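You operate a simulated robot arm through the tools that you are given. There is no shell and no other tool. Be economical: measure what you need, move in short steps, check, and stop when the job is done.

You run a simulated two-armed robot. Do the job below in one go: nothing can be reset, and whatever is moved stays where it is left.

JOB
Pick up the grey can with one hand, pass it to the other hand and put it on the middle of the brown card wrap. Set down upright: grey can.

It is judged by the outcome, as a careful person would: the job done as asked, and still so three seconds after it is handed in. It fails if anything else is knocked over, pushed out of place, dropped, spilled or broken.

ROBOT AND FRAMES
Two 7-joint arms with two-finger parallel grippers on one trunk, on a base that drives. Base frame: it is fixed to the floor where the robot stands at the start and does not move with it; the origin is under the middle of the robot, x ahead of it, y to its left, z up; the surface under the hand at the start is at about z = 800. Readings come in mm, degrees, newtons and seconds.
The left shoulder is at the start at [70, 134, 1151], the right one opposite. With the tool pointing down near the work surface each hand reaches from about 100 to 640 mm from the robot's upright axis, wherever it stands, measured 20 degrees to its own side. Places, roughly: middle of the brown card wrap (15x20 cm) [440, 2840, 860]. Payload 1.57 kg a hand.
Tool frame (each hand has its own): the origin (TCP) lies between the finger pads and is the grasp point; the fingertips stand 30 mm ahead of it; z points along the fingers, y is the line along which they close. The gripper opens to 80 mm. The fingers are 17 mm wide and 12 mm thick; the gripper's body (40 by 82 mm) begins 80 mm behind the TCP.
Orientation is that of the tool frame in the base frame, as a unit quaternion [w, x, y, z]. With the fingers straight down and closing along the base's y, the tool's x points along the base's -x, its y along +y and its z along -z.

CONTROLS
- The arms move only by the tool drive_tool. It takes "left_moves", "right_moves" or both (then of equal length, played together; a hand with none holds still); each is a list of rows, each an object of numbers (a shift or turn left out is 0, a gripper value left out holds the last): "x", "y", "z": the shift along the tool's x, y, z in units of 150 mm (1.0 is 150 mm); "wx", "wy", "wz": the turn, a rotation vector about the tool's x, y, z in units of 180 degrees (1.0 is 180 degrees); "jaw": the opening in per cent of the stroke, from 0 (shut) to 100 (fully open). In form: [{"x": .., "y": .., "z": .., "wx": .., "wy": .., "wz": .., "jaw": ..}, ...]. A call has 1 to 8 rows; each row is the pose to reach, as a shift and turn from the pose commanded when the call began, along the tool's axes at that moment. A call with a number of a shift or a turn outside -1 to 1 is refused whole. Each row takes 0.2 s and may step no farther than 50 mm and 8.6 degrees from the row before; otherwise, or with a gripper value out of range, the whole call is refused. Where a pose cannot be reached the arm comes as near as it can. A force on the tool above 40 N (or 10 N above the force at the start of the call, whichever is more), or a blocked arm, ends the call early, and 0.2 s more pass. Each finger travels about 153 mm/s and halts on what it meets, pressing with about 22 N; the grip force reading is that of the motor and also rises with nothing between the fingers. The clock runs only during rows and for 0.2 s after the last one: add rows that repeat a pose to give the fingers time. The reply holds the time, the measured pose of the TCP, the force on the tool along the base axes, the opening and the grip force, in the units named above and with some noise, with the torque about the TCP (base axes, N m) and any sound that the robot's microphone picked up, and new pictures: "show" is both (left out), scene, wrist or none (wrist: the cameras of the hands that moved).
- Cameras (640 x 400 px; columns grow to the right, rows downward): "scene" is now at [132.2, -1.5, 1373.4]; the picture's right is [0.10, -1.00, 0.00], its down [-0.72, -0.07, -0.69] and it looks along [0.69, 0.07, -0.72] (base axes); focal length 288 px, centre (320, 200). "left" rides on the left gripper at [72, 7, -122] in its tool frame; the picture's right is [-0.09, 1.00, 0.00], its down [-0.84, -0.08, -0.54] and it looks along [-0.54, -0.05, 0.84] (tool axes); focal length 238 px, centre (320, 200). "right" rides on the right gripper at [72, -7, -122] in its tool frame; the picture's right is [0.09, 1.00, 0.00], its down [-0.84, 0.08, -0.54] and it looks along [-0.54, 0.05, 0.84] (tool axes); focal length 238 px, centre (320, 200). There is no depth. A picture from a camera that has moved, and an enlarged one, comes with that camera's place and axes in the base frame and with its lens. The place of the scene camera against the robot may be out by one fixed shift of up to 18 mm in any direction.
- raise_lower(by): slides the trunk up (or, below 0, down) by that many mm; the arms and the scene camera ride with it, the base frame stays. It gives what a move gives, with no picture.
- drive_base(legs): drives the robot by 1 to 6 legs, each [ahead, left, turn to the left] in mm, mm and degrees, along the robot's own axes; the way and the turn of a leg run together, so that a leg with both is an arc; at most 1500 mm and 180 degrees a leg. The arms and the cameras ride along, it lands a little off, and it stops where it bumps. It gives what a move gives, and a new picture of the scene camera.
- aim_head(pan, tilt): turns the head with the scene camera to pan (to the left, within 86 degrees either way) and tilt (down, from -29 to 69), counted from straight ahead of the robot. It gives what a move gives, and a new picture of the scene camera.
- inspect(camera, box): a new picture of the part [left, top, right, bottom] of that camera's present view, enlarged. It takes no simulated time.
- hand_in(): hands the job in; it is judged then, once.

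Work in short steps. Places have to be worked out from the pictures, the camera data and where the tool is seen: move nearer, look again, correct. Check each grasp and each placing, and mend what went wrong. You have 120 turns and 260 pictures in all, those below and enlarged ones among them. Open the grippers and draw the arms clear of the work before you hand the job in, unless the task says otherwise; then end with one line.

The tools are called as name(argument=value, ...) on one line, values as JSON. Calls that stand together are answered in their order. drive_tool: Moves the arms, as the interface text tells. Its arguments: {"type":"object","properties":{"left_moves":{"type":"array","items":{"type":"object","properties":{"x":{"type":"number"},"y":{"type":"number"},"z":{"type":"number"},"wx":{"type":"number"},"wy":{"type":"number"},"wz":{"type":"number"},"jaw":{"type":"number"}}}},"right_moves":{"type":"array","items":{"type":"object","properties":{"x":{"type":"number"},"y":{"type":"number"},"z":{"type":"number"},"wx":{"type":"number"},"wy":{"type":"number"},"wz":{"type":"number"},"jaw":{"type":"number"}}}},"show":{"type":"string","enum":["both","scene","wrist","none"]}},"required":[]} The other tools are called the same way: raise_lower (by) slides the trunk up or down; drive_base (legs) drives the base; aim_head (pan, tilt) turns the head that bears the scene camera; inspect (camera, box) takes an enlarged picture of a part of a camera's view; hand_in () hands the job in.

At the start:

```text
t: 0.0
left_position: [482.2, 241.3, 1097.9]
left_orientation: [0.0, 0.001, 1.0, -0.001]
left_force: [0.8, 0.5, -0.4]
left_wrist_torque: [0.03, 0.02, 0.0]
left_opening: 80.0
left_grasp_force: 0.0
right_position: [517.2, -193.7, 1115.1]
right_orientation: [0.001, -0.001, 1.0, 0.0]
right_force: [0.1, 0.5, -0.3]
right_wrist_torque: [-0.02, -0.03, -0.01]
right_opening: 79.8
right_grasp_force: 0.1
trunk travel left (down, up): [-725.0, 215.0]
robot x, y, heading: [4.0, -1.4, -0.2]
head pan, tilt: [5.6, 46.0]
```

scene: 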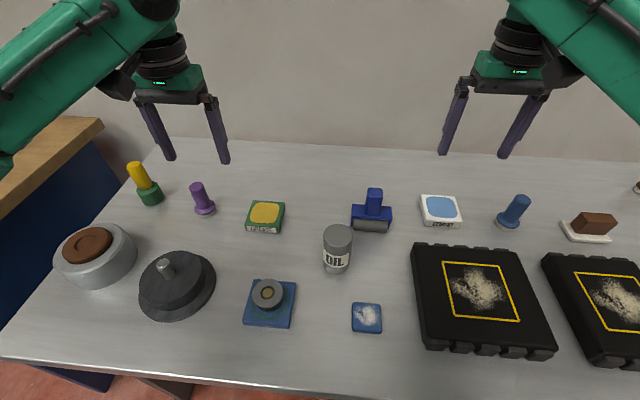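
right: 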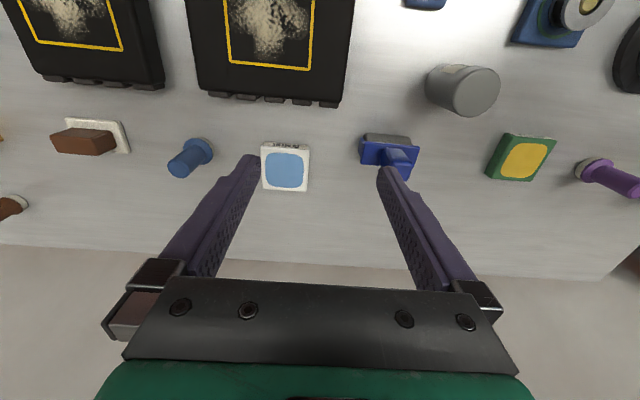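
left: 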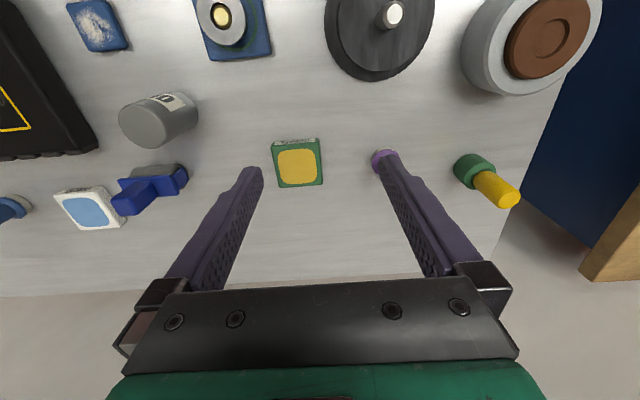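

The can is at roughly [500, 0]. I'll look towards the destination before planning the handover.

aim_head(pan=80, tilt=15)

inspect(camera="scene", box=[160, 50, 480, 250])

```text
t: 1.5
left_position: [482.6, 241.3, 1097.6]
left_orientation: [0.0, 0.0, 1.0, 0.0]
left_force: [0.6, 0.8, -1.4]
left_wrist_torque: [0.0, -0.03, 0.0]
left_opening: 80.1
left_grasp_force: 0.0
right_position: [517.8, -194.7, 1114.2]
right_orientation: [0.0, 0.0, 1.0, -0.001]
right_force: [-0.4, 0.5, 0.1]
right_wrist_torque: [-0.04, 0.0, 0.01]
right_opening: 80.2
right_grasp_force: 0.2
trunk travel left (down, up): [-725.0, 215.0]
robot x, y, heading: [-0.1, -2.5, 0.2]
head pan, tilt: [80.0, 15.0]
camera scene: at [68.4, 82.7, 1421.6], right [0.98, -0.17, 0.0], down [-0.05, -0.26, -0.97], along [0.17, 0.95, -0.26], focal length 288 px, centre (320, 200)
```

scene: 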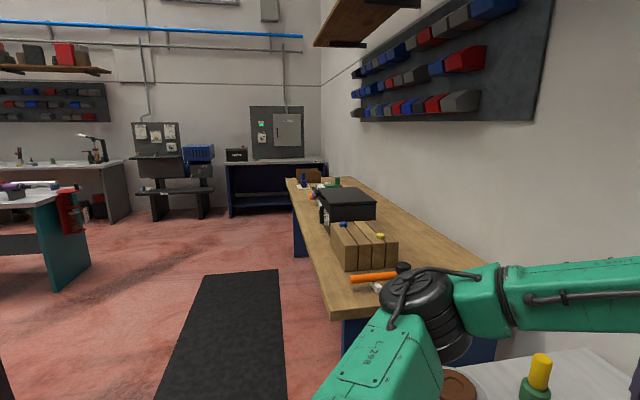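

```text
2.00 times, centred on (320, 150) of scene
camera zoom: at [68.4, 82.7, 1421.6], right [0.98, -0.17, 0.0], down [-0.05, -0.26, -0.97], along [0.17, 0.95, -0.26], focal length 575 px, centre (320, 300)
```

zoom: 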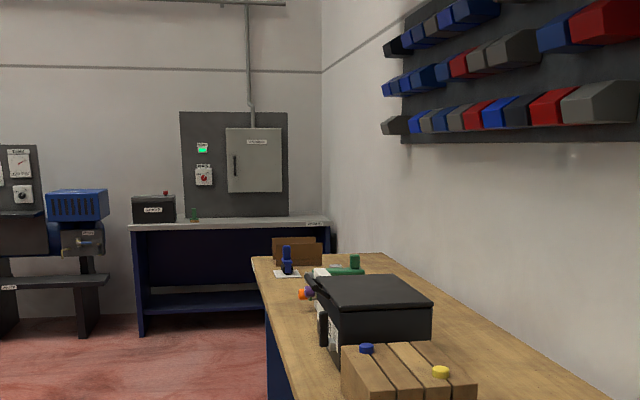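

Bench continues along the wall to the left, its front edge at x≈262, so I can drive straight left later. First I pick the can with the right hand, starting by moving above it.

aim_head(pan=0, tilt=50)

drive_tool(right_moves=[{"y": 0.25, "z": 0.1}, {"y": 0.5, "z": 0.2}, {"y": 0.75, "z": 0.3}, {"y": 1.0, "z": 0.4}], show="both")

```text
t: 3.0
left_position: [482.4, 241.8, 1097.8]
left_orientation: [0.0, 0.0, 1.0, 0.0]
left_force: [0.1, 0.4, 0.4]
left_wrist_torque: [0.01, -0.05, 0.01]
left_opening: 79.8
left_grasp_force: 0.1
right_position: [518.2, -193.4, 1113.8]
right_orientation: [0.0, 0.0, 1.0, 0.0]
right_force: [-0.4, -0.2, -0.4]
right_wrist_torque: [-0.05, -0.01, 0.03]
right_opening: 80.1
right_grasp_force: 0.1
trunk travel left (down, up): [-725.0, 215.0]
robot x, y, heading: [0.3, -5.2, 0.2]
head pan, tilt: [0.0, 50.0]
camera scene: at [129.1, -9.2, 1368.0], right [0.0, -1.0, 0.0], down [-0.77, 0.0, -0.64], along [0.64, 0.0, -0.77], focal length 288 px, centre (320, 200)
```

scene: 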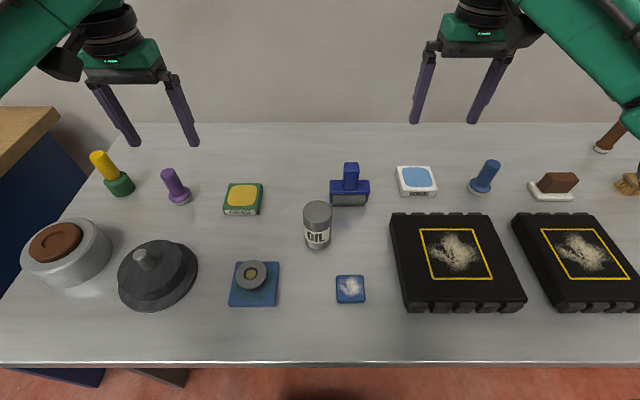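

```text
t: 4.0
left_position: [483.6, 243.6, 1097.7]
left_orientation: [-0.001, 0.0, 1.0, 0.0]
left_force: [-0.4, 0.9, -0.5]
left_wrist_torque: [-0.03, 0.01, 0.04]
left_opening: 80.0
left_grasp_force: 0.0
right_position: [516.3, -42.8, 1052.2]
right_orientation: [0.0, 0.001, 1.0, 0.0]
right_force: [0.2, 1.7, -0.2]
right_wrist_torque: [-0.07, -0.02, 0.0]
right_opening: 80.2
right_grasp_force: 0.0
trunk travel left (down, up): [-725.0, 215.0]
robot x, y, heading: [-0.3, 1.0, 0.0]
head pan, tilt: [0.0, 50.0]
camera scene: at [129.6, -7.1, 1367.9], right [0.0, -1.0, 0.0], down [-0.77, 0.0, -0.64], along [0.64, 0.0, -0.77], focal length 288 px, centre (320, 200)
camera right: at [443.0, -50.0, 1175.4], right [-0.09, 1.0, 0.0], down [0.84, 0.08, 0.54], along [0.54, 0.05, -0.84], focal length 238 px, centre (320, 200)
```

scene: 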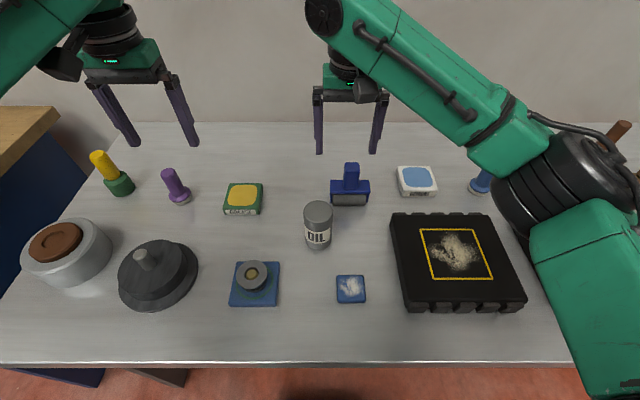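
right: 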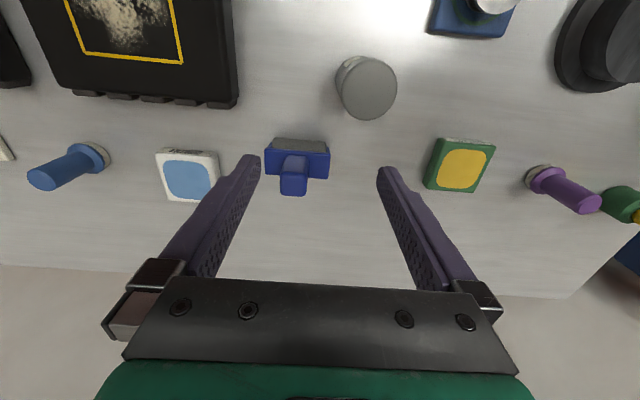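

From the wrist camera the can is at about [480, 5], top near z≈895. I centre above it and come down some.

drive_tool(right_moves=[{"x": 0.1, "y": 0.15, "z": 0.1}, {"x": 0.22, "y": 0.32, "z": 0.25}], show="both")

inspect(camera="scene", box=[270, 170, 370, 260])

```text
t: 4.6
left_position: [482.8, 242.0, 1097.6]
left_orientation: [0.0, 0.0, 1.0, -0.001]
left_force: [0.2, 0.0, -0.2]
left_wrist_torque: [-0.01, 0.05, -0.02]
left_opening: 80.0
left_grasp_force: 0.2
right_position: [484.5, 6.0, 1015.7]
right_orientation: [0.0, 0.001, 1.0, 0.0]
right_force: [0.2, 1.1, 0.3]
right_wrist_torque: [-0.01, -0.01, 0.0]
right_opening: 80.2
right_grasp_force: 0.0
trunk travel left (down, up): [-725.0, 215.0]
robot x, y, heading: [0.6, 0.7, -0.1]
head pan, tilt: [0.0, 50.0]
camera scene: at [129.2, -7.5, 1368.0], right [0.0, -1.0, 0.0], down [-0.77, 0.0, -0.64], along [0.64, 0.0, -0.77], focal length 288 px, centre (320, 200)
camera right: at [411.8, -1.2, 1137.9], right [-0.09, 1.0, 0.0], down [0.84, 0.08, 0.54], along [0.54, 0.05, -0.84], focal length 238 px, centre (320, 200)
```

scene: 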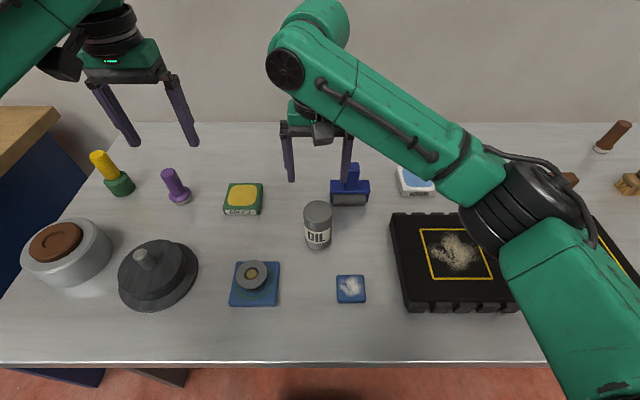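
right: 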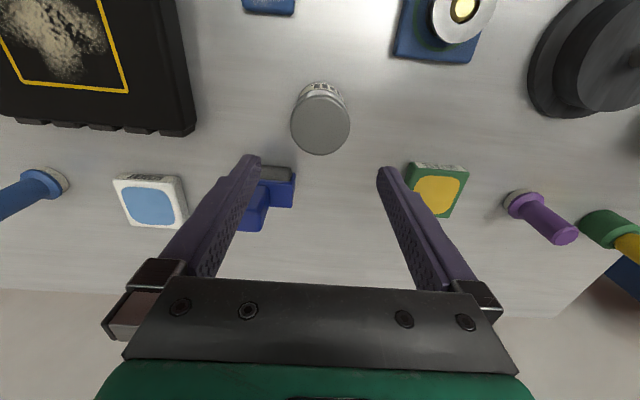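

```text
4.44 times, centred on (320, 215) of scene
camera zoom: at [129.2, -7.5, 1368.0], right [0.0, -1.0, 0.0], down [-0.77, 0.0, -0.64], along [0.64, 0.0, -0.77], focal length 1278 px, centre (320, 133)
```

zoom: 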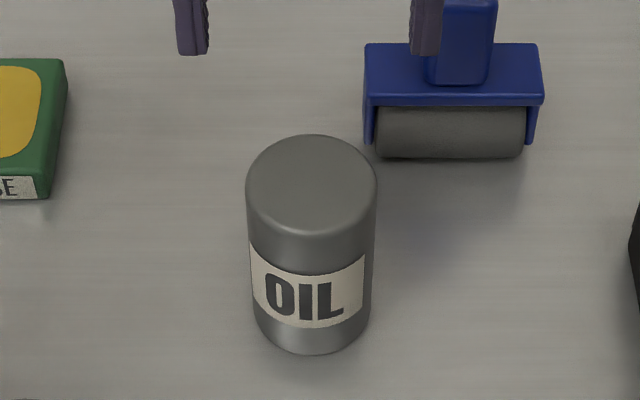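

Can centre about [478, 4], diameter ~60, top ~z 880–900. I descend to just above the top and look again.

drive_tool(right_moves=[{"x": 0.04, "y": -0.01, "z": 0.2}, {"x": 0.04, "y": -0.01, "z": 0.46}], show="both")

inspect(camera="scene", box=[270, 170, 370, 260])

```text
t: 5.2
left_position: [482.9, 241.3, 1098.8]
left_orientation: [0.0, 0.0, 1.0, 0.0]
left_force: [-0.4, -0.3, 0.4]
left_wrist_torque: [-0.01, 0.02, 0.01]
left_opening: 80.0
left_grasp_force: 0.1
right_position: [478.6, 2.4, 947.0]
right_orientation: [0.0, 0.0, 1.0, 0.0]
right_force: [0.4, -0.1, -0.1]
right_wrist_torque: [0.02, 0.01, -0.05]
right_opening: 80.0
right_grasp_force: 0.0
trunk travel left (down, up): [-725.0, 215.0]
robot x, y, heading: [0.5, 0.1, 0.1]
head pan, tilt: [0.0, 50.0]
camera scene: at [129.7, -9.0, 1367.9], right [0.0, -1.0, 0.0], down [-0.77, 0.0, -0.64], along [0.64, 0.0, -0.77], focal length 288 px, centre (320, 200)
camera right: at [406.6, -4.8, 1068.5], right [-0.09, 1.0, 0.0], down [0.84, 0.08, 0.54], along [0.54, 0.05, -0.84], focal length 238 px, centre (320, 200)
```

scene: 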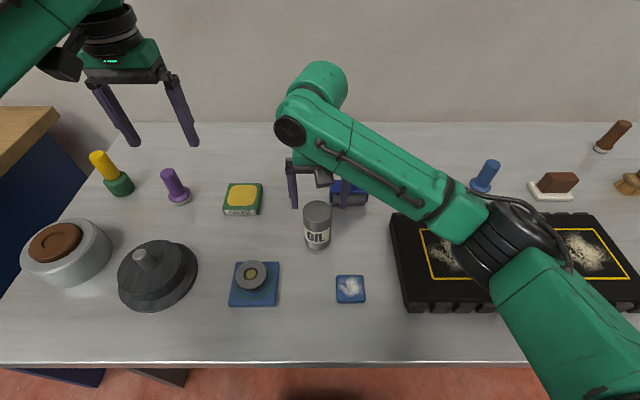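
right: 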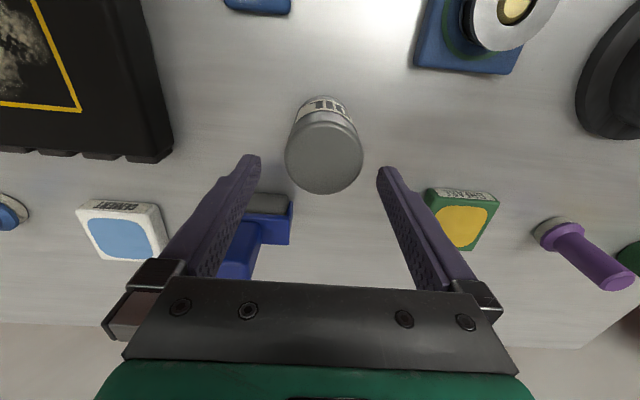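

```text
4.44 times, centred on (320, 215) of scene
camera zoom: at [129.7, -9.0, 1367.9], right [0.0, -1.0, 0.0], down [-0.77, 0.0, -0.64], along [0.64, 0.0, -0.77], focal length 1278 px, centre (320, 133)
```

zoom: 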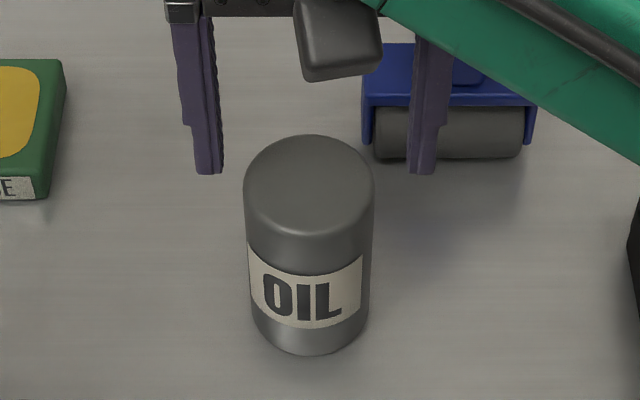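

Can centre is now about [481, 5] with top ≈895. I descend to TCP z≈872 and then close.

drive_tool(right_moves=[{"x": -0.015, "y": 0.017, "z": 0.15}, {"x": -0.015, "y": 0.017, "z": 0.33}, {"x": -0.015, "y": 0.017, "z": 0.5}], show="both")

inspect(camera="scene", box=[270, 170, 370, 260])

```text
t: 6.0
left_position: [482.2, 240.9, 1097.8]
left_orientation: [0.0, 0.0, 1.0, 0.0]
left_force: [0.6, 0.0, 0.8]
left_wrist_torque: [-0.01, 0.05, 0.02]
left_opening: 80.0
left_grasp_force: 0.2
right_position: [480.3, 5.7, 873.1]
right_orientation: [0.0, -0.001, 1.0, 0.0]
right_force: [0.1, -0.3, 0.2]
right_wrist_torque: [-0.02, 0.02, -0.02]
right_opening: 80.2
right_grasp_force: 0.0
trunk travel left (down, up): [-725.0, 215.0]
robot x, y, heading: [2.8, -0.1, 0.1]
head pan, tilt: [0.0, 50.0]
camera scene: at [129.1, -9.2, 1368.0], right [0.0, -1.0, 0.0], down [-0.77, 0.0, -0.64], along [0.64, 0.0, -0.77], focal length 288 px, centre (320, 200)
camera right: at [407.9, -1.8, 994.6], right [-0.09, 1.0, 0.0], down [0.84, 0.08, 0.54], along [0.54, 0.05, -0.84], focal length 238 px, centre (320, 200)
```

scene: 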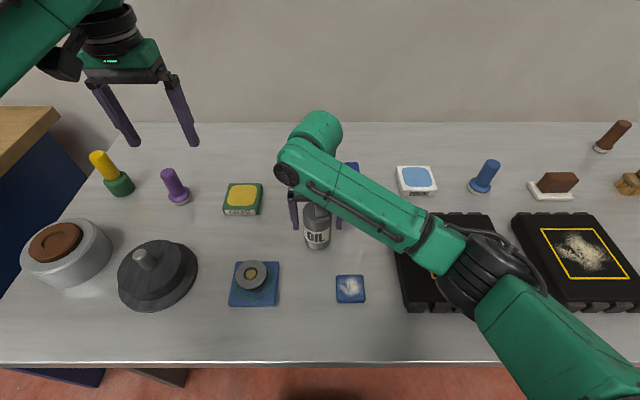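
right: 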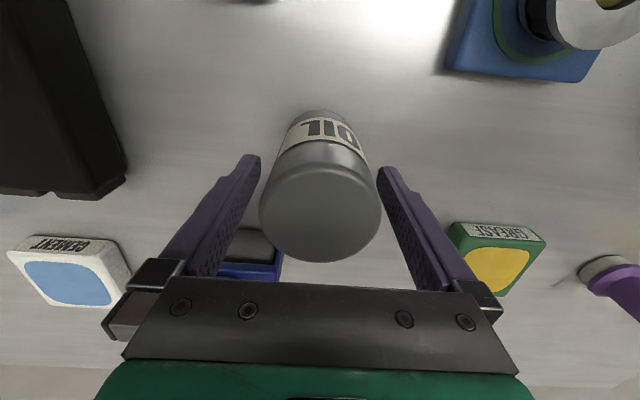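

```text
4.44 times, centred on (320, 215) of scene
camera zoom: at [129.1, -9.2, 1368.0], right [0.0, -1.0, 0.0], down [-0.77, 0.0, -0.64], along [0.64, 0.0, -0.77], focal length 1278 px, centre (320, 133)
```

zoom: 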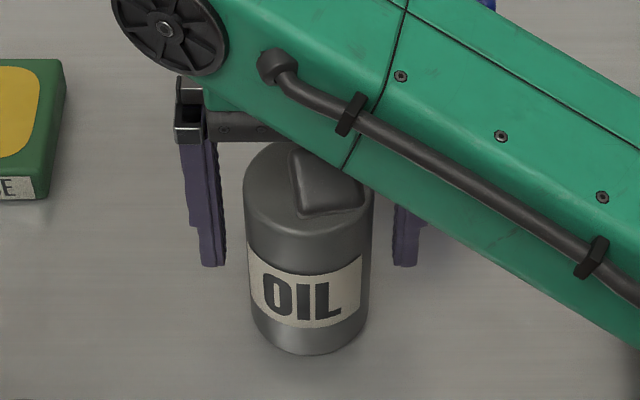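

Can sits between the fingers, centred. I close and wait.

drive_tool(right_moves=[{"x": 0.013, "jaw": 100}, {"x": 0.013, "jaw": 50}, {"x": 0.013, "jaw": 50}, {"x": 0.013, "jaw": 50}], show="wrist")

```text
t: 7.0
left_position: [482.9, 240.7, 1097.2]
left_orientation: [-0.001, 0.0, 1.0, 0.001]
left_force: [-0.1, -0.8, 0.3]
left_wrist_torque: [0.03, 0.01, 0.02]
left_opening: 79.9
left_grasp_force: 0.1
right_position: [479.0, 5.7, 872.4]
right_orientation: [-0.001, 0.0, 1.0, 0.001]
right_force: [0.3, -0.6, -0.8]
right_wrist_torque: [-0.05, -0.09, 0.01]
right_opening: 58.9
right_grasp_force: 22.0
trunk travel left (down, up): [-725.0, 215.0]
robot x, y, heading: [1.6, 2.2, -0.2]
head pan, tilt: [0.0, 50.0]
camera right: at [406.2, -1.7, 994.7], right [-0.09, 1.0, 0.0], down [0.84, 0.08, 0.54], along [0.54, 0.05, -0.84], focal length 238 px, centre (320, 200)
```

right: 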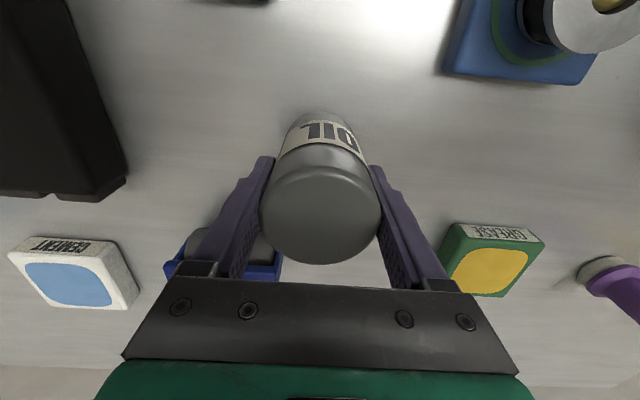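

Firm grip at 59 mm with 22 N. I lift straight up, then bring the can slightly nearer the robot and to the right.

drive_tool(right_moves=[{"z": -0.15, "jaw": 50}, {"z": -0.4}, {"z": -0.7}, {"z": -1.0}, {"x": 0.2, "y": -0.1, "z": -1.0}, {"x": 0.4, "y": -0.3, "z": -1.0}], show="both")

```text
t: 8.4
left_position: [482.0, 238.7, 1098.1]
left_orientation: [0.0, -0.001, 1.0, 0.002]
left_force: [0.1, -0.5, 0.3]
left_wrist_torque: [-0.02, -0.01, -0.02]
left_opening: 80.1
left_grasp_force: 0.0
right_position: [419.4, -43.5, 1023.0]
right_orientation: [0.0, 0.0, 1.0, 0.001]
right_force: [0.0, 0.8, -4.1]
right_wrist_torque: [0.01, 0.01, 0.02]
right_opening: 58.9
right_grasp_force: 22.6
trunk travel left (down, up): [-725.0, 215.0]
robot x, y, heading: [1.4, 2.5, 0.1]
head pan, tilt: [0.0, 50.0]
camera scene: at [128.0, -12.1, 1368.1], right [0.0, -1.0, 0.0], down [-0.77, 0.0, -0.64], along [0.64, 0.0, -0.77], focal length 288 px, centre (320, 200)
camera right: at [346.2, -50.1, 1145.0], right [-0.09, 1.0, 0.0], down [0.84, 0.08, 0.54], along [0.54, 0.05, -0.84], focal length 238 px, centre (320, 200)
```

scene: 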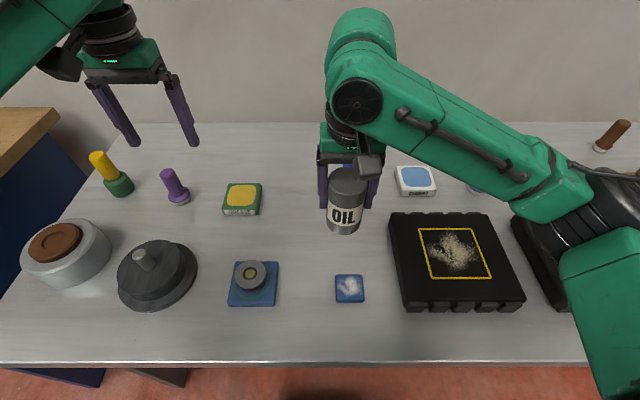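
right: 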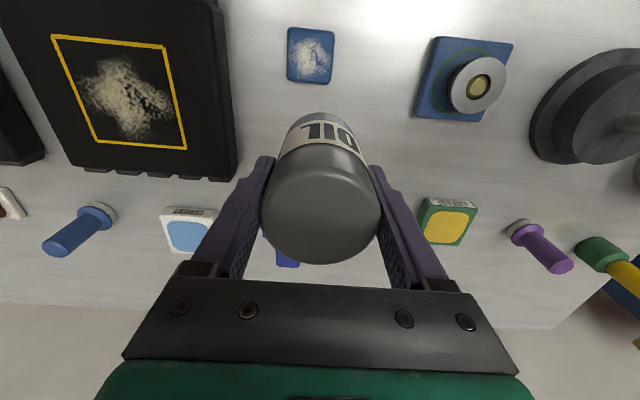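

The can is lifted and held. Now I turn the left hand to point towards -y with a 20° downward tilt, closing along x, while aligning its x with the can.

drive_tool(left_moves=[{"x": 0.06, "wx": 0.0232, "wy": 0.0232, "wz": -0.0332}, {"x": 0.12, "wx": 0.0465, "wy": 0.0465, "wz": -0.0663}, {"x": 0.18, "wx": 0.0697, "wy": 0.0697, "wz": -0.0995}, {"x": 0.24, "wx": 0.0929, "wy": 0.0929, "wz": -0.1326}, {"x": 0.3, "wx": 0.1162, "wy": 0.1162, "wz": -0.1658}, {"x": 0.36, "wx": 0.1394, "wy": 0.1394, "wz": -0.1989}, {"x": 0.42, "wx": 0.1626, "wy": 0.1626, "wz": -0.2321}], show="scene")

```text
t: 10.0
left_position: [419.6, 242.5, 1097.1]
left_orientation: [-0.245, -0.35, 0.87, -0.245]
left_force: [-0.9, -0.5, -0.2]
left_wrist_torque: [0.0, -0.01, 0.01]
left_opening: 80.0
left_grasp_force: 0.1
right_position: [421.3, -39.3, 1023.0]
right_orientation: [0.0, 0.0, 1.0, 0.0]
right_force: [-0.5, 0.3, -3.3]
right_wrist_torque: [-0.03, 0.0, 0.04]
right_opening: 58.7
right_grasp_force: 22.6
trunk travel left (down, up): [-725.0, 215.0]
robot x, y, heading: [-4.8, 1.5, -0.1]
head pan, tilt: [0.0, 50.0]
camera scene: at [128.9, -8.5, 1368.0], right [0.0, -1.0, 0.0], down [-0.77, 0.0, -0.64], along [0.64, 0.0, -0.77], focal length 288 px, centre (320, 200)
```

scene: 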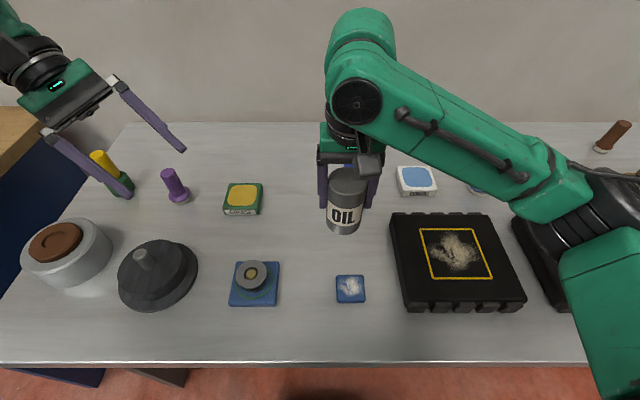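

Turning as expected; I complete the rotation.

drive_tool(left_moves=[{"wx": 0.0232, "wy": 0.0232, "wz": -0.0332}, {"wx": 0.0465, "wy": 0.0465, "wz": -0.0663}, {"wx": 0.0697, "wy": 0.0697, "wz": -0.0995}, {"wx": 0.0929, "wy": 0.0929, "wz": -0.1326}, {"wx": 0.1162, "wy": 0.1162, "wz": -0.1658}, {"wx": 0.1394, "wy": 0.1394, "wz": -0.1989}], show="both")

```text
t: 11.4
left_position: [420.2, 240.0, 1097.0]
left_orientation: [0.407, 0.579, -0.577, 0.407]
left_force: [-0.2, -0.7, 0.4]
left_wrist_torque: [0.01, 0.01, -0.01]
left_opening: 79.9
left_grasp_force: 0.0
right_position: [420.8, -41.0, 1022.6]
right_orientation: [-0.001, 0.001, 1.0, 0.0]
right_force: [0.5, -0.6, -3.2]
right_wrist_torque: [0.01, 0.01, 0.01]
right_opening: 58.8
right_grasp_force: 21.8
trunk travel left (down, up): [-725.0, 215.0]
robot x, y, heading: [0.1, 0.3, -0.1]
head pan, tilt: [0.0, 50.0]
camera scene: at [128.7, -9.0, 1368.0], right [0.0, -1.0, 0.0], down [-0.77, 0.0, -0.64], along [0.64, 0.0, -0.77], focal length 288 px, centre (320, 200)
camera left: at [413.1, 329.4, 1207.1], right [-1.0, 0.03, -0.09], down [0.08, 0.79, -0.6], along [0.05, -0.61, -0.79], focal length 238 px, centre (320, 200)
```

scene: 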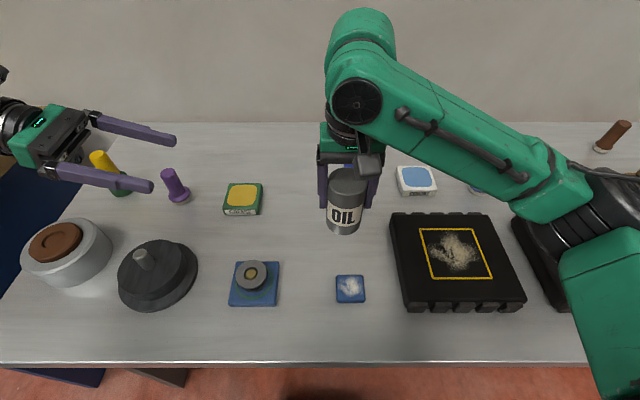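
left: 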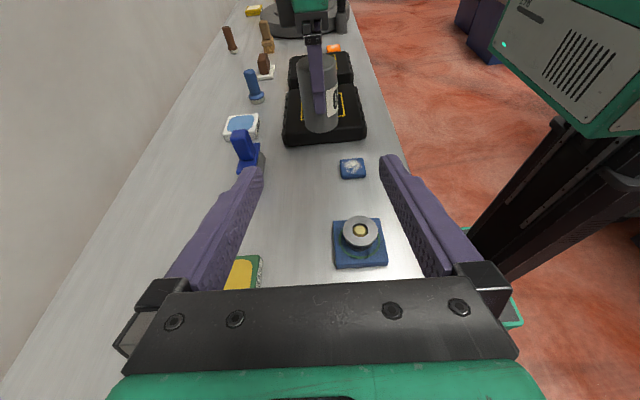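

Left hand is properly oriented and the can is lined up in its camera. I approach 150 mm along its axis.

drive_tool(left_moves=[{"x": -0.01, "z": 0.3}, {"x": -0.02, "z": 0.6}, {"x": -0.03, "z": 0.85}, {"x": -0.03, "z": 1.0}], show="both")

inspect(camera="left", box=[220, 0, 420, 200])

```text
t: 12.4
left_position: [419.4, 100.5, 1040.6]
left_orientation: [0.406, 0.579, -0.578, 0.406]
left_force: [0.2, 0.0, 0.1]
left_wrist_torque: [0.01, 0.0, 0.01]
left_opening: 79.9
left_grasp_force: 0.0
right_position: [420.7, -40.4, 1023.1]
right_orientation: [0.0, -0.001, 1.0, 0.0]
right_force: [-0.5, 0.0, -2.6]
right_wrist_torque: [0.0, -0.01, 0.01]
right_opening: 58.7
right_grasp_force: 22.2
trunk travel left (down, up): [-725.0, 215.0]
robot x, y, heading: [2.3, -1.3, -0.2]
head pan, tilt: [0.0, 50.0]
camera scene: at [129.8, -9.9, 1367.9], right [0.0, -1.0, 0.0], down [-0.77, 0.0, -0.64], along [0.64, 0.0, -0.77], focal length 288 px, centre (320, 200)
camera left: at [412.8, 189.9, 1150.7], right [-1.0, 0.03, -0.09], down [0.08, 0.8, -0.6], along [0.05, -0.61, -0.79], focal length 238 px, centre (320, 200)
```

scene: 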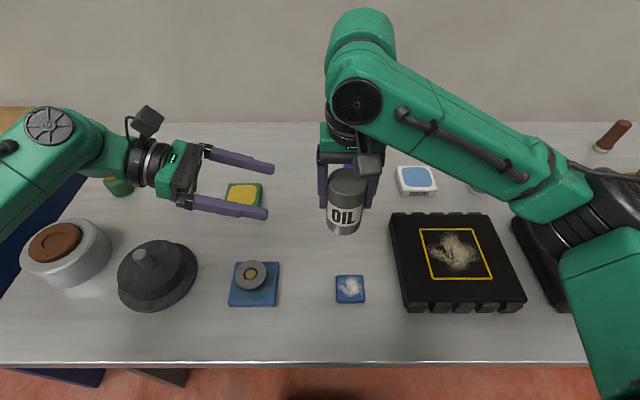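
left: 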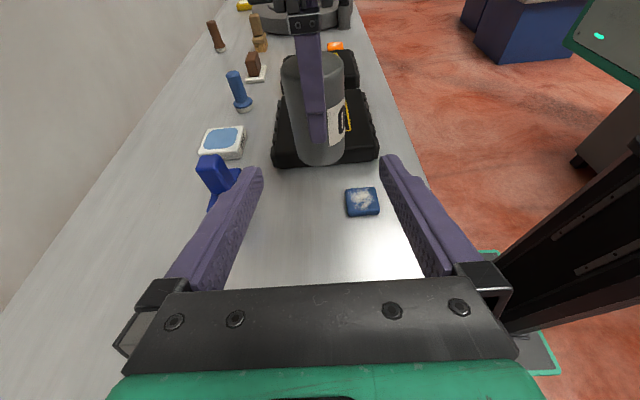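

```text
2.00 times, centred on (320, 100) of left
camera zoom: at [412.8, 189.9, 1150.7], right [-1.0, 0.03, -0.09], down [0.08, 0.8, -0.6], along [0.05, -0.61, -0.79], focal length 477 px, centre (320, 400)
```

zoom: 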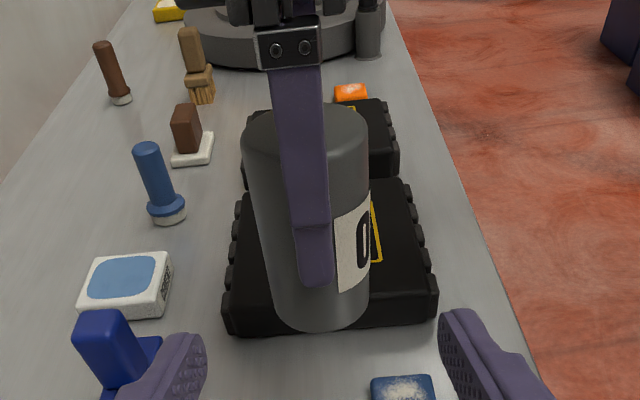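

Alignment is good. I advance 105 mm more so the fingers start to straddle the can, and check clearance.

drive_tool(left_moves=[{"z": 0.25}, {"z": 0.5}, {"z": 0.7}], show="both")

inspect(camera="scene", box=[240, 120, 420, 260])

```text
t: 13.2
left_position: [419.4, 1.8, 1003.3]
left_orientation: [0.404, 0.58, -0.579, 0.406]
left_force: [1.0, 0.8, 0.2]
left_wrist_torque: [0.0, 0.02, -0.01]
left_opening: 80.0
left_grasp_force: 0.2
right_position: [421.5, -39.9, 1021.2]
right_orientation: [0.0, 0.0, 1.0, 0.0]
right_force: [0.2, 0.1, -2.4]
right_wrist_torque: [0.0, -0.01, -0.01]
right_opening: 58.6
right_grasp_force: 22.3
trunk travel left (down, up): [-725.0, 215.0]
robot x, y, heading: [0.4, -2.9, 0.1]
head pan, tilt: [0.0, 50.0]
camera scene: at [129.6, -9.9, 1367.9], right [0.0, -1.0, 0.0], down [-0.77, 0.0, -0.64], along [0.64, 0.0, -0.77], focal length 288 px, centre (320, 200)
camera left: at [413.3, 90.4, 1113.8], right [-1.0, 0.03, -0.09], down [0.08, 0.8, -0.6], along [0.05, -0.61, -0.79], focal length 238 px, centre (320, 200)
```

scene: 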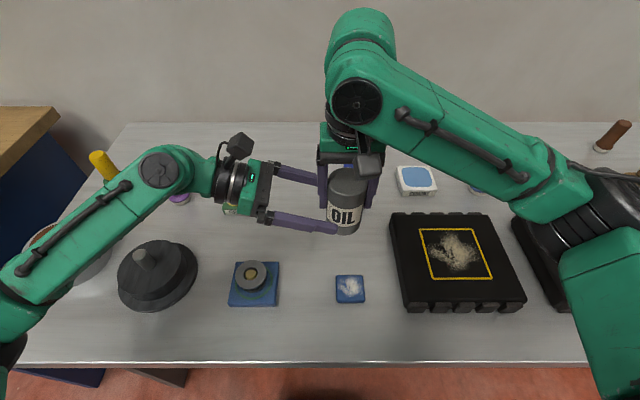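
left: 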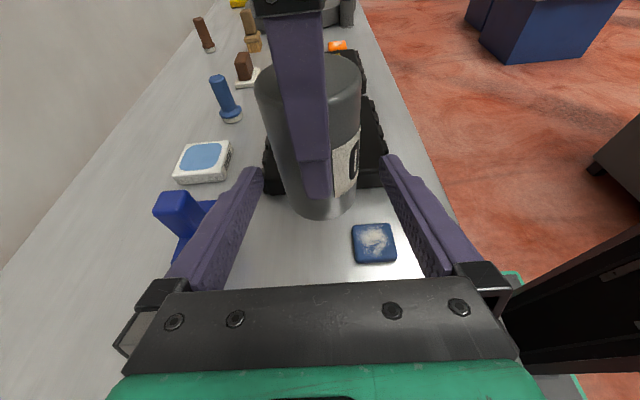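

```text
2.86 times, centred on (330, 190) of scene
camera zoom: at [129.6, -9.9, 1367.9], right [0.0, -1.0, 0.0], down [-0.77, 0.0, -0.64], along [0.64, 0.0, -0.77], focal length 822 px, centre (291, 229)
```

zoom: 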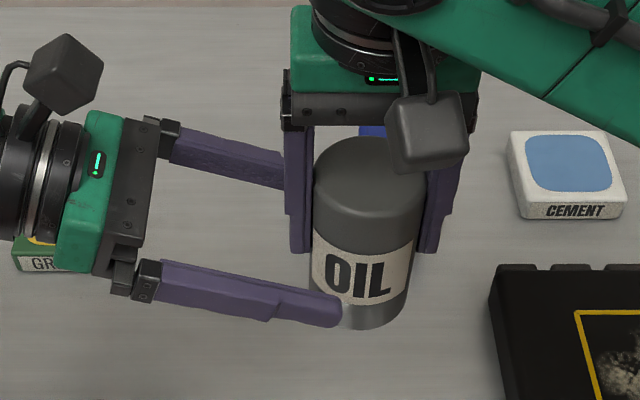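

The fingers straddle the can with clearance. I advance the final 44 mm, then close.

drive_tool(left_moves=[{"z": 0.15}, {"z": 0.3}, {"z": 0.3}], show="both")

inspect(camera="scene", box=[240, 120, 420, 260])

```text
t: 14.0
left_position: [418.8, -39.9, 989.6]
left_orientation: [0.405, 0.58, -0.579, 0.406]
left_force: [-0.2, -0.8, 0.2]
left_wrist_torque: [0.01, -0.02, 0.0]
left_opening: 79.7
left_grasp_force: 0.0
right_position: [420.0, -40.8, 1022.5]
right_orientation: [-0.001, -0.001, 1.0, 0.001]
right_force: [0.3, -0.4, -2.2]
right_wrist_torque: [0.0, 0.01, 0.0]
right_opening: 58.9
right_grasp_force: 22.1
trunk travel left (down, up): [-725.0, 215.0]
robot x, y, heading: [3.0, 5.4, 0.1]
head pan, tilt: [0.0, 50.0]
camera scene: at [129.2, -8.7, 1367.9], right [0.0, -1.0, 0.0], down [-0.77, 0.0, -0.64], along [0.64, 0.0, -0.77], focal length 288 px, centre (320, 200)
camera left: at [413.7, 49.7, 1098.9], right [-1.0, 0.03, -0.09], down [0.08, 0.79, -0.6], along [0.05, -0.61, -0.79], focal length 238 px, centre (320, 200)
```

scene: 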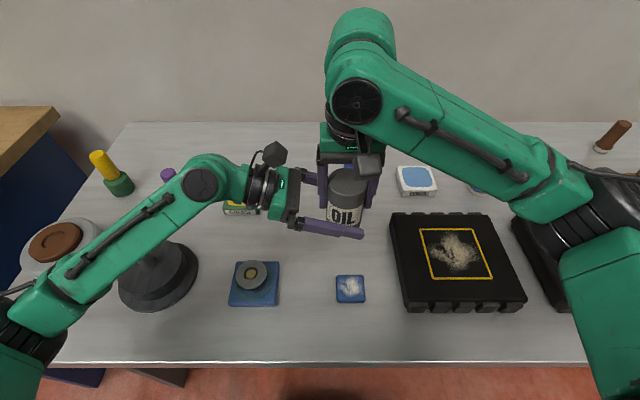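
left: 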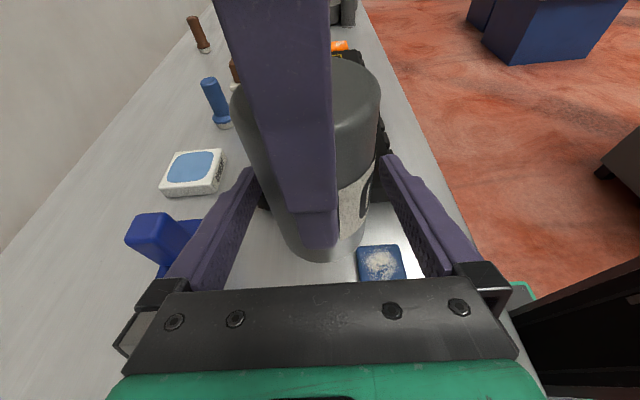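

```text
2.86 times, centred on (330, 190) of scene
camera zoom: at [129.2, -8.7, 1367.9], right [0.0, -1.0, 0.0], down [-0.77, 0.0, -0.64], along [0.64, 0.0, -0.77], focal length 822 px, centre (291, 229)
```

zoom: 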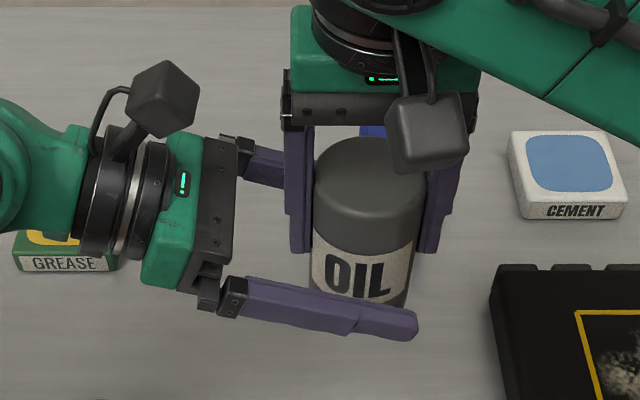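

In position. I close the left gripper around the can while the right still holds it.

drive_tool(left_moves=[{"y": -0.015, "jaw": 100}, {"y": -0.015, "jaw": 72}, {"y": -0.015, "jaw": 50}, {"y": -0.015, "jaw": 50}, {"y": -0.015, "jaw": 50}], show="wrist")

inspect(camera="scene", box=[240, 120, 420, 260])

```text
t: 15.2
left_position: [421.5, -39.7, 990.0]
left_orientation: [-0.407, -0.578, 0.58, -0.405]
left_force: [-11.8, -0.4, 1.4]
left_wrist_torque: [0.3, -0.3, -0.01]
left_opening: 58.7
left_grasp_force: 21.4
right_position: [420.0, -40.3, 1022.1]
right_orientation: [0.0, 0.001, 1.0, 0.0]
right_force: [12.1, 1.2, -4.3]
right_wrist_torque: [-0.27, -0.06, -0.04]
right_opening: 58.5
right_grasp_force: 21.8
trunk travel left (down, up): [-725.0, 215.0]
robot x, y, heading: [-0.7, -2.0, -0.0]
head pan, tilt: [0.0, 50.0]
camera left: at [415.7, 49.0, 1099.4], right [-1.0, 0.03, -0.09], down [0.08, 0.79, -0.6], along [0.05, -0.61, -0.79], focal length 238 px, centre (320, 200)
```

left: 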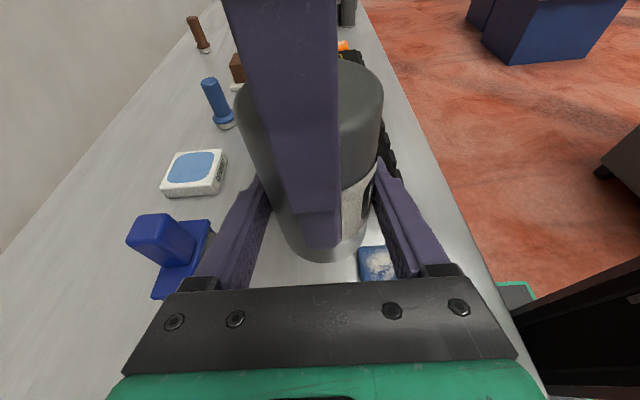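

```text
2.86 times, centred on (330, 190) of scene
camera zoom: at [129.4, -9.3, 1367.9], right [0.0, -1.0, 0.0], down [-0.77, 0.0, -0.64], along [0.64, 0.0, -0.77], focal length 822 px, centre (291, 229)
```

zoom: 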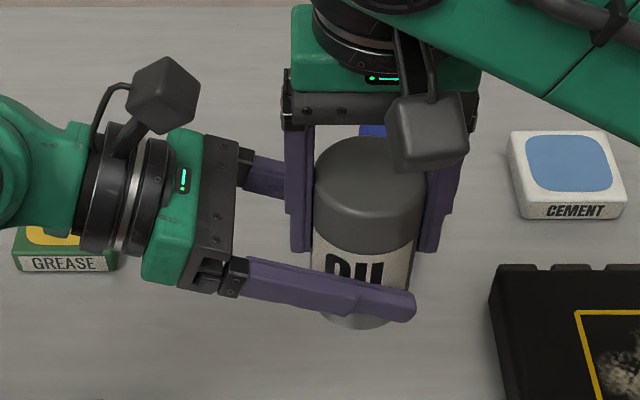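

Both hands hold it, with an 11.8 N sideways load on the left hand. I ease the left 2 mm towards -x to relieve it before releasing.

drive_tool(left_moves=[{"y": 0.007, "jaw": 50}, {"y": 0.014}, {"y": 0.014}], show="none")

```text
t: 16.0
left_position: [421.1, -38.1, 991.5]
left_orientation: [0.405, 0.58, -0.578, 0.407]
left_force: [3.5, -4.0, -3.8]
left_wrist_torque: [-0.18, 0.02, 0.07]
left_opening: 58.5
left_grasp_force: 21.7
right_position: [419.5, -40.4, 1021.9]
right_orientation: [-0.002, 0.0, 1.0, 0.001]
right_force: [-2.8, 4.5, 4.9]
right_wrist_torque: [0.33, 0.1, -0.09]
right_opening: 58.8
right_grasp_force: 22.1
trunk travel left (down, up): [-725.0, 215.0]
robot x, y, heading: [6.0, -2.4, 0.3]
head pan, tilt: [0.0, 50.0]
```

Loads are balanced. I open the right gripper, keeping it still.

drive_tool(right_moves=[{"jaw": 85}, {"jaw": 100}, {"jaw": 100}], show="scene")

inspect(camera="scene", box=[240, 120, 420, 260])

```text
t: 16.8
left_position: [420.3, -38.3, 991.7]
left_orientation: [0.406, 0.579, -0.578, 0.406]
left_force: [-0.5, 0.9, -0.2]
left_wrist_torque: [-0.02, -0.02, 0.0]
left_opening: 58.9
left_grasp_force: 21.5
right_position: [421.8, -40.3, 1022.3]
right_orientation: [-0.001, -0.001, 1.0, -0.001]
right_force: [0.7, 0.6, -1.4]
right_wrist_torque: [-0.02, 0.01, 0.01]
right_opening: 79.9
right_grasp_force: 0.0
trunk travel left (down, up): [-725.0, 215.0]
robot x, y, heading: [-0.8, 2.8, -0.0]
head pan, tilt: [0.0, 50.0]
camera scene: at [129.4, -9.3, 1367.9], right [0.0, -1.0, 0.0], down [-0.77, 0.0, -0.64], along [0.64, 0.0, -0.77], focal length 288 px, centre (320, 200)
```

scene: 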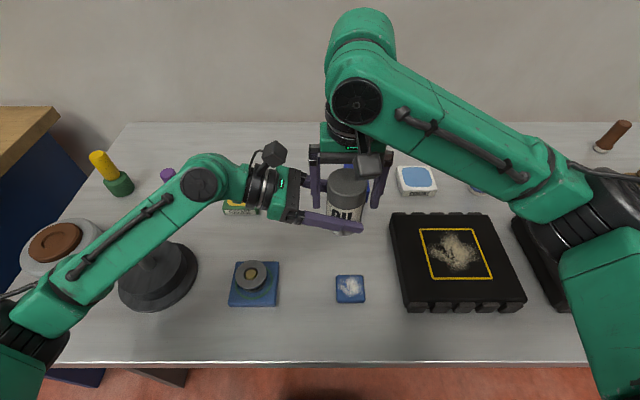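

```text
2.86 times, centred on (330, 190) of scene
camera zoom: at [129.4, -9.3, 1367.9], right [0.0, -1.0, 0.0], down [-0.77, 0.0, -0.64], along [0.64, 0.0, -0.77], focal length 822 px, centre (291, 229)
```

zoom: 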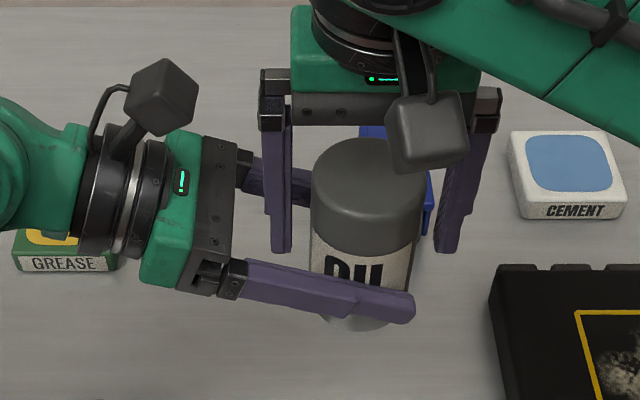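

The left hand alone holds the can. I raise the right hand clear and move it right.

drive_tool(right_moves=[{"z": -0.2}, {"z": -0.5}, {"z": -0.8}, {"z": -0.9, "y": -0.25}, {"z": -0.9, "y": -0.5}, {"z": -0.9, "y": -0.75}, {"z": -0.9, "y": -1.0}], show="scene")

inspect(camera="left", box=[160, 0, 480, 300])

```text
t: 18.4
left_position: [419.5, -41.3, 990.1]
left_orientation: [0.406, 0.579, -0.579, 0.405]
left_force: [-0.2, -0.6, 0.9]
left_wrist_torque: [0.01, 0.04, -0.02]
left_opening: 58.6
left_grasp_force: 22.1
right_position: [419.8, -192.3, 1156.1]
right_orientation: [0.001, -0.001, 1.0, 0.001]
right_force: [0.7, -0.2, 0.3]
right_wrist_torque: [0.06, 0.0, 0.04]
right_opening: 79.9
right_grasp_force: 0.0
trunk travel left (down, up): [-725.0, 215.0]
robot x, y, heading: [-1.3, 3.5, 0.0]
head pan, tilt: [0.0, 50.0]
camera scene: at [129.0, -11.4, 1367.9], right [0.0, -1.0, 0.0], down [-0.77, 0.0, -0.64], along [0.64, 0.0, -0.77], focal length 288 px, centre (320, 200)
```

scene: 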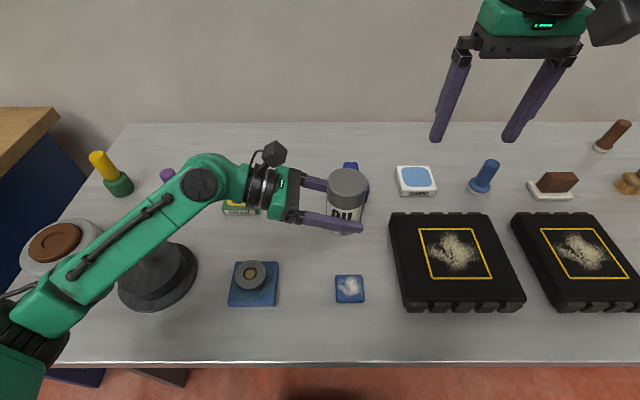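

```text
1.33 times, centred on (320, 150) of left
camera zoom: at [413.5, 47.9, 1100.2], right [-1.0, 0.03, -0.09], down [0.08, 0.8, -0.6], along [0.05, -0.6, -0.8], focal length 318 px, centre (320, 267)
```

zoom: 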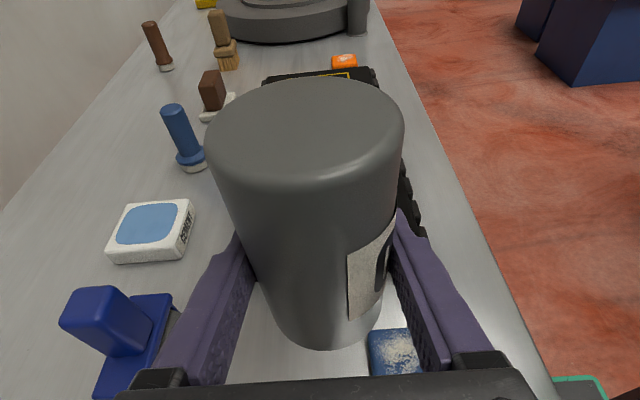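

The can is held well upright by the left hand. I raise the trunk for clearance, then drive left in stages.

raise_lower(by=180)

aim_head(pan=60, tilt=40)

drive_base(legs=[[-80, 0, 0], [0, 1300, 0]])

```text
t: 20.4
left_position: [419.6, -38.7, 1170.7]
left_orientation: [-0.406, -0.579, 0.579, -0.405]
left_force: [0.3, 0.1, -3.2]
left_wrist_torque: [-0.02, 0.01, 0.03]
left_opening: 58.5
left_grasp_force: 21.7
right_position: [419.9, -189.6, 1335.2]
right_orientation: [-0.001, 0.0, 1.0, 0.0]
right_force: [-0.2, -0.8, 0.1]
right_wrist_torque: [0.01, 0.04, 0.0]
right_opening: 80.0
right_grasp_force: 0.2
trunk travel left (down, up): [-905.0, 35.0]
robot x, y, heading: [-3.0, 0.9, -0.1]
head pan, tilt: [0.0, 50.0]
```

```text
t: 21.7
left_position: [420.6, -39.2, 1170.7]
left_orientation: [0.406, 0.579, -0.579, 0.406]
left_force: [-0.4, 0.0, -3.3]
left_wrist_torque: [-0.01, -0.02, 0.01]
left_opening: 58.5
left_grasp_force: 22.1
right_position: [420.1, -190.6, 1336.2]
right_orientation: [0.001, 0.0, 1.0, 0.0]
right_force: [-0.2, 0.6, 0.1]
right_wrist_torque: [0.0, -0.01, 0.02]
right_opening: 80.1
right_grasp_force: 0.0
trunk travel left (down, up): [-905.0, 35.0]
robot x, y, heading: [-1.9, 0.0, 0.0]
head pan, tilt: [60.0, 40.0]
camera scene: at [95.2, 64.2, 1562.1], right [0.87, -0.5, 0.0], down [-0.32, -0.56, -0.77], along [0.38, 0.66, -0.64], focal length 288 px, centre (320, 200)
```

scene: 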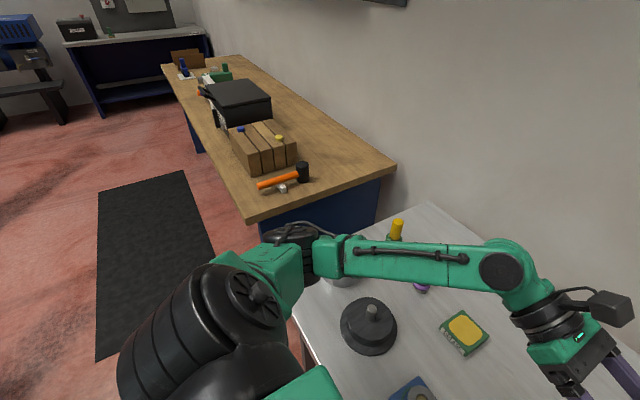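

```text
t: 28.9
left_position: [350.7, 1245.8, 1170.1]
left_orientation: [-0.41, -0.574, 0.584, -0.402]
left_force: [-0.1, -0.4, -2.6]
left_wrist_torque: [0.01, 0.03, 0.01]
left_opening: 58.8
left_grasp_force: 21.6
right_position: [348.5, 1094.8, 1335.7]
right_orientation: [0.001, 0.009, 1.0, 0.0]
right_force: [0.8, -0.1, -0.7]
right_wrist_torque: [0.0, 0.02, 0.01]
right_opening: 80.0
right_grasp_force: 0.1
trunk travel left (down, up): [-905.0, 35.0]
robot x, y, heading: [-63.6, 1295.4, -0.9]
head pan, tilt: [60.0, 40.0]
camera scene: at [28.4, 1356.0, 1562.1], right [0.86, -0.52, 0.0], down [-0.33, -0.55, -0.77], along [0.4, 0.66, -0.64], focal length 288 px, centre (320, 200)
```

scene: 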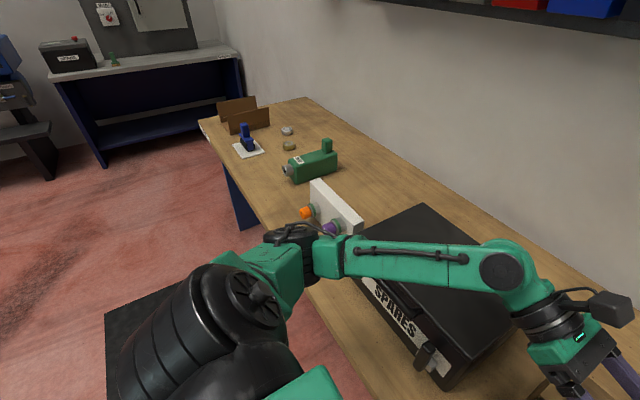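

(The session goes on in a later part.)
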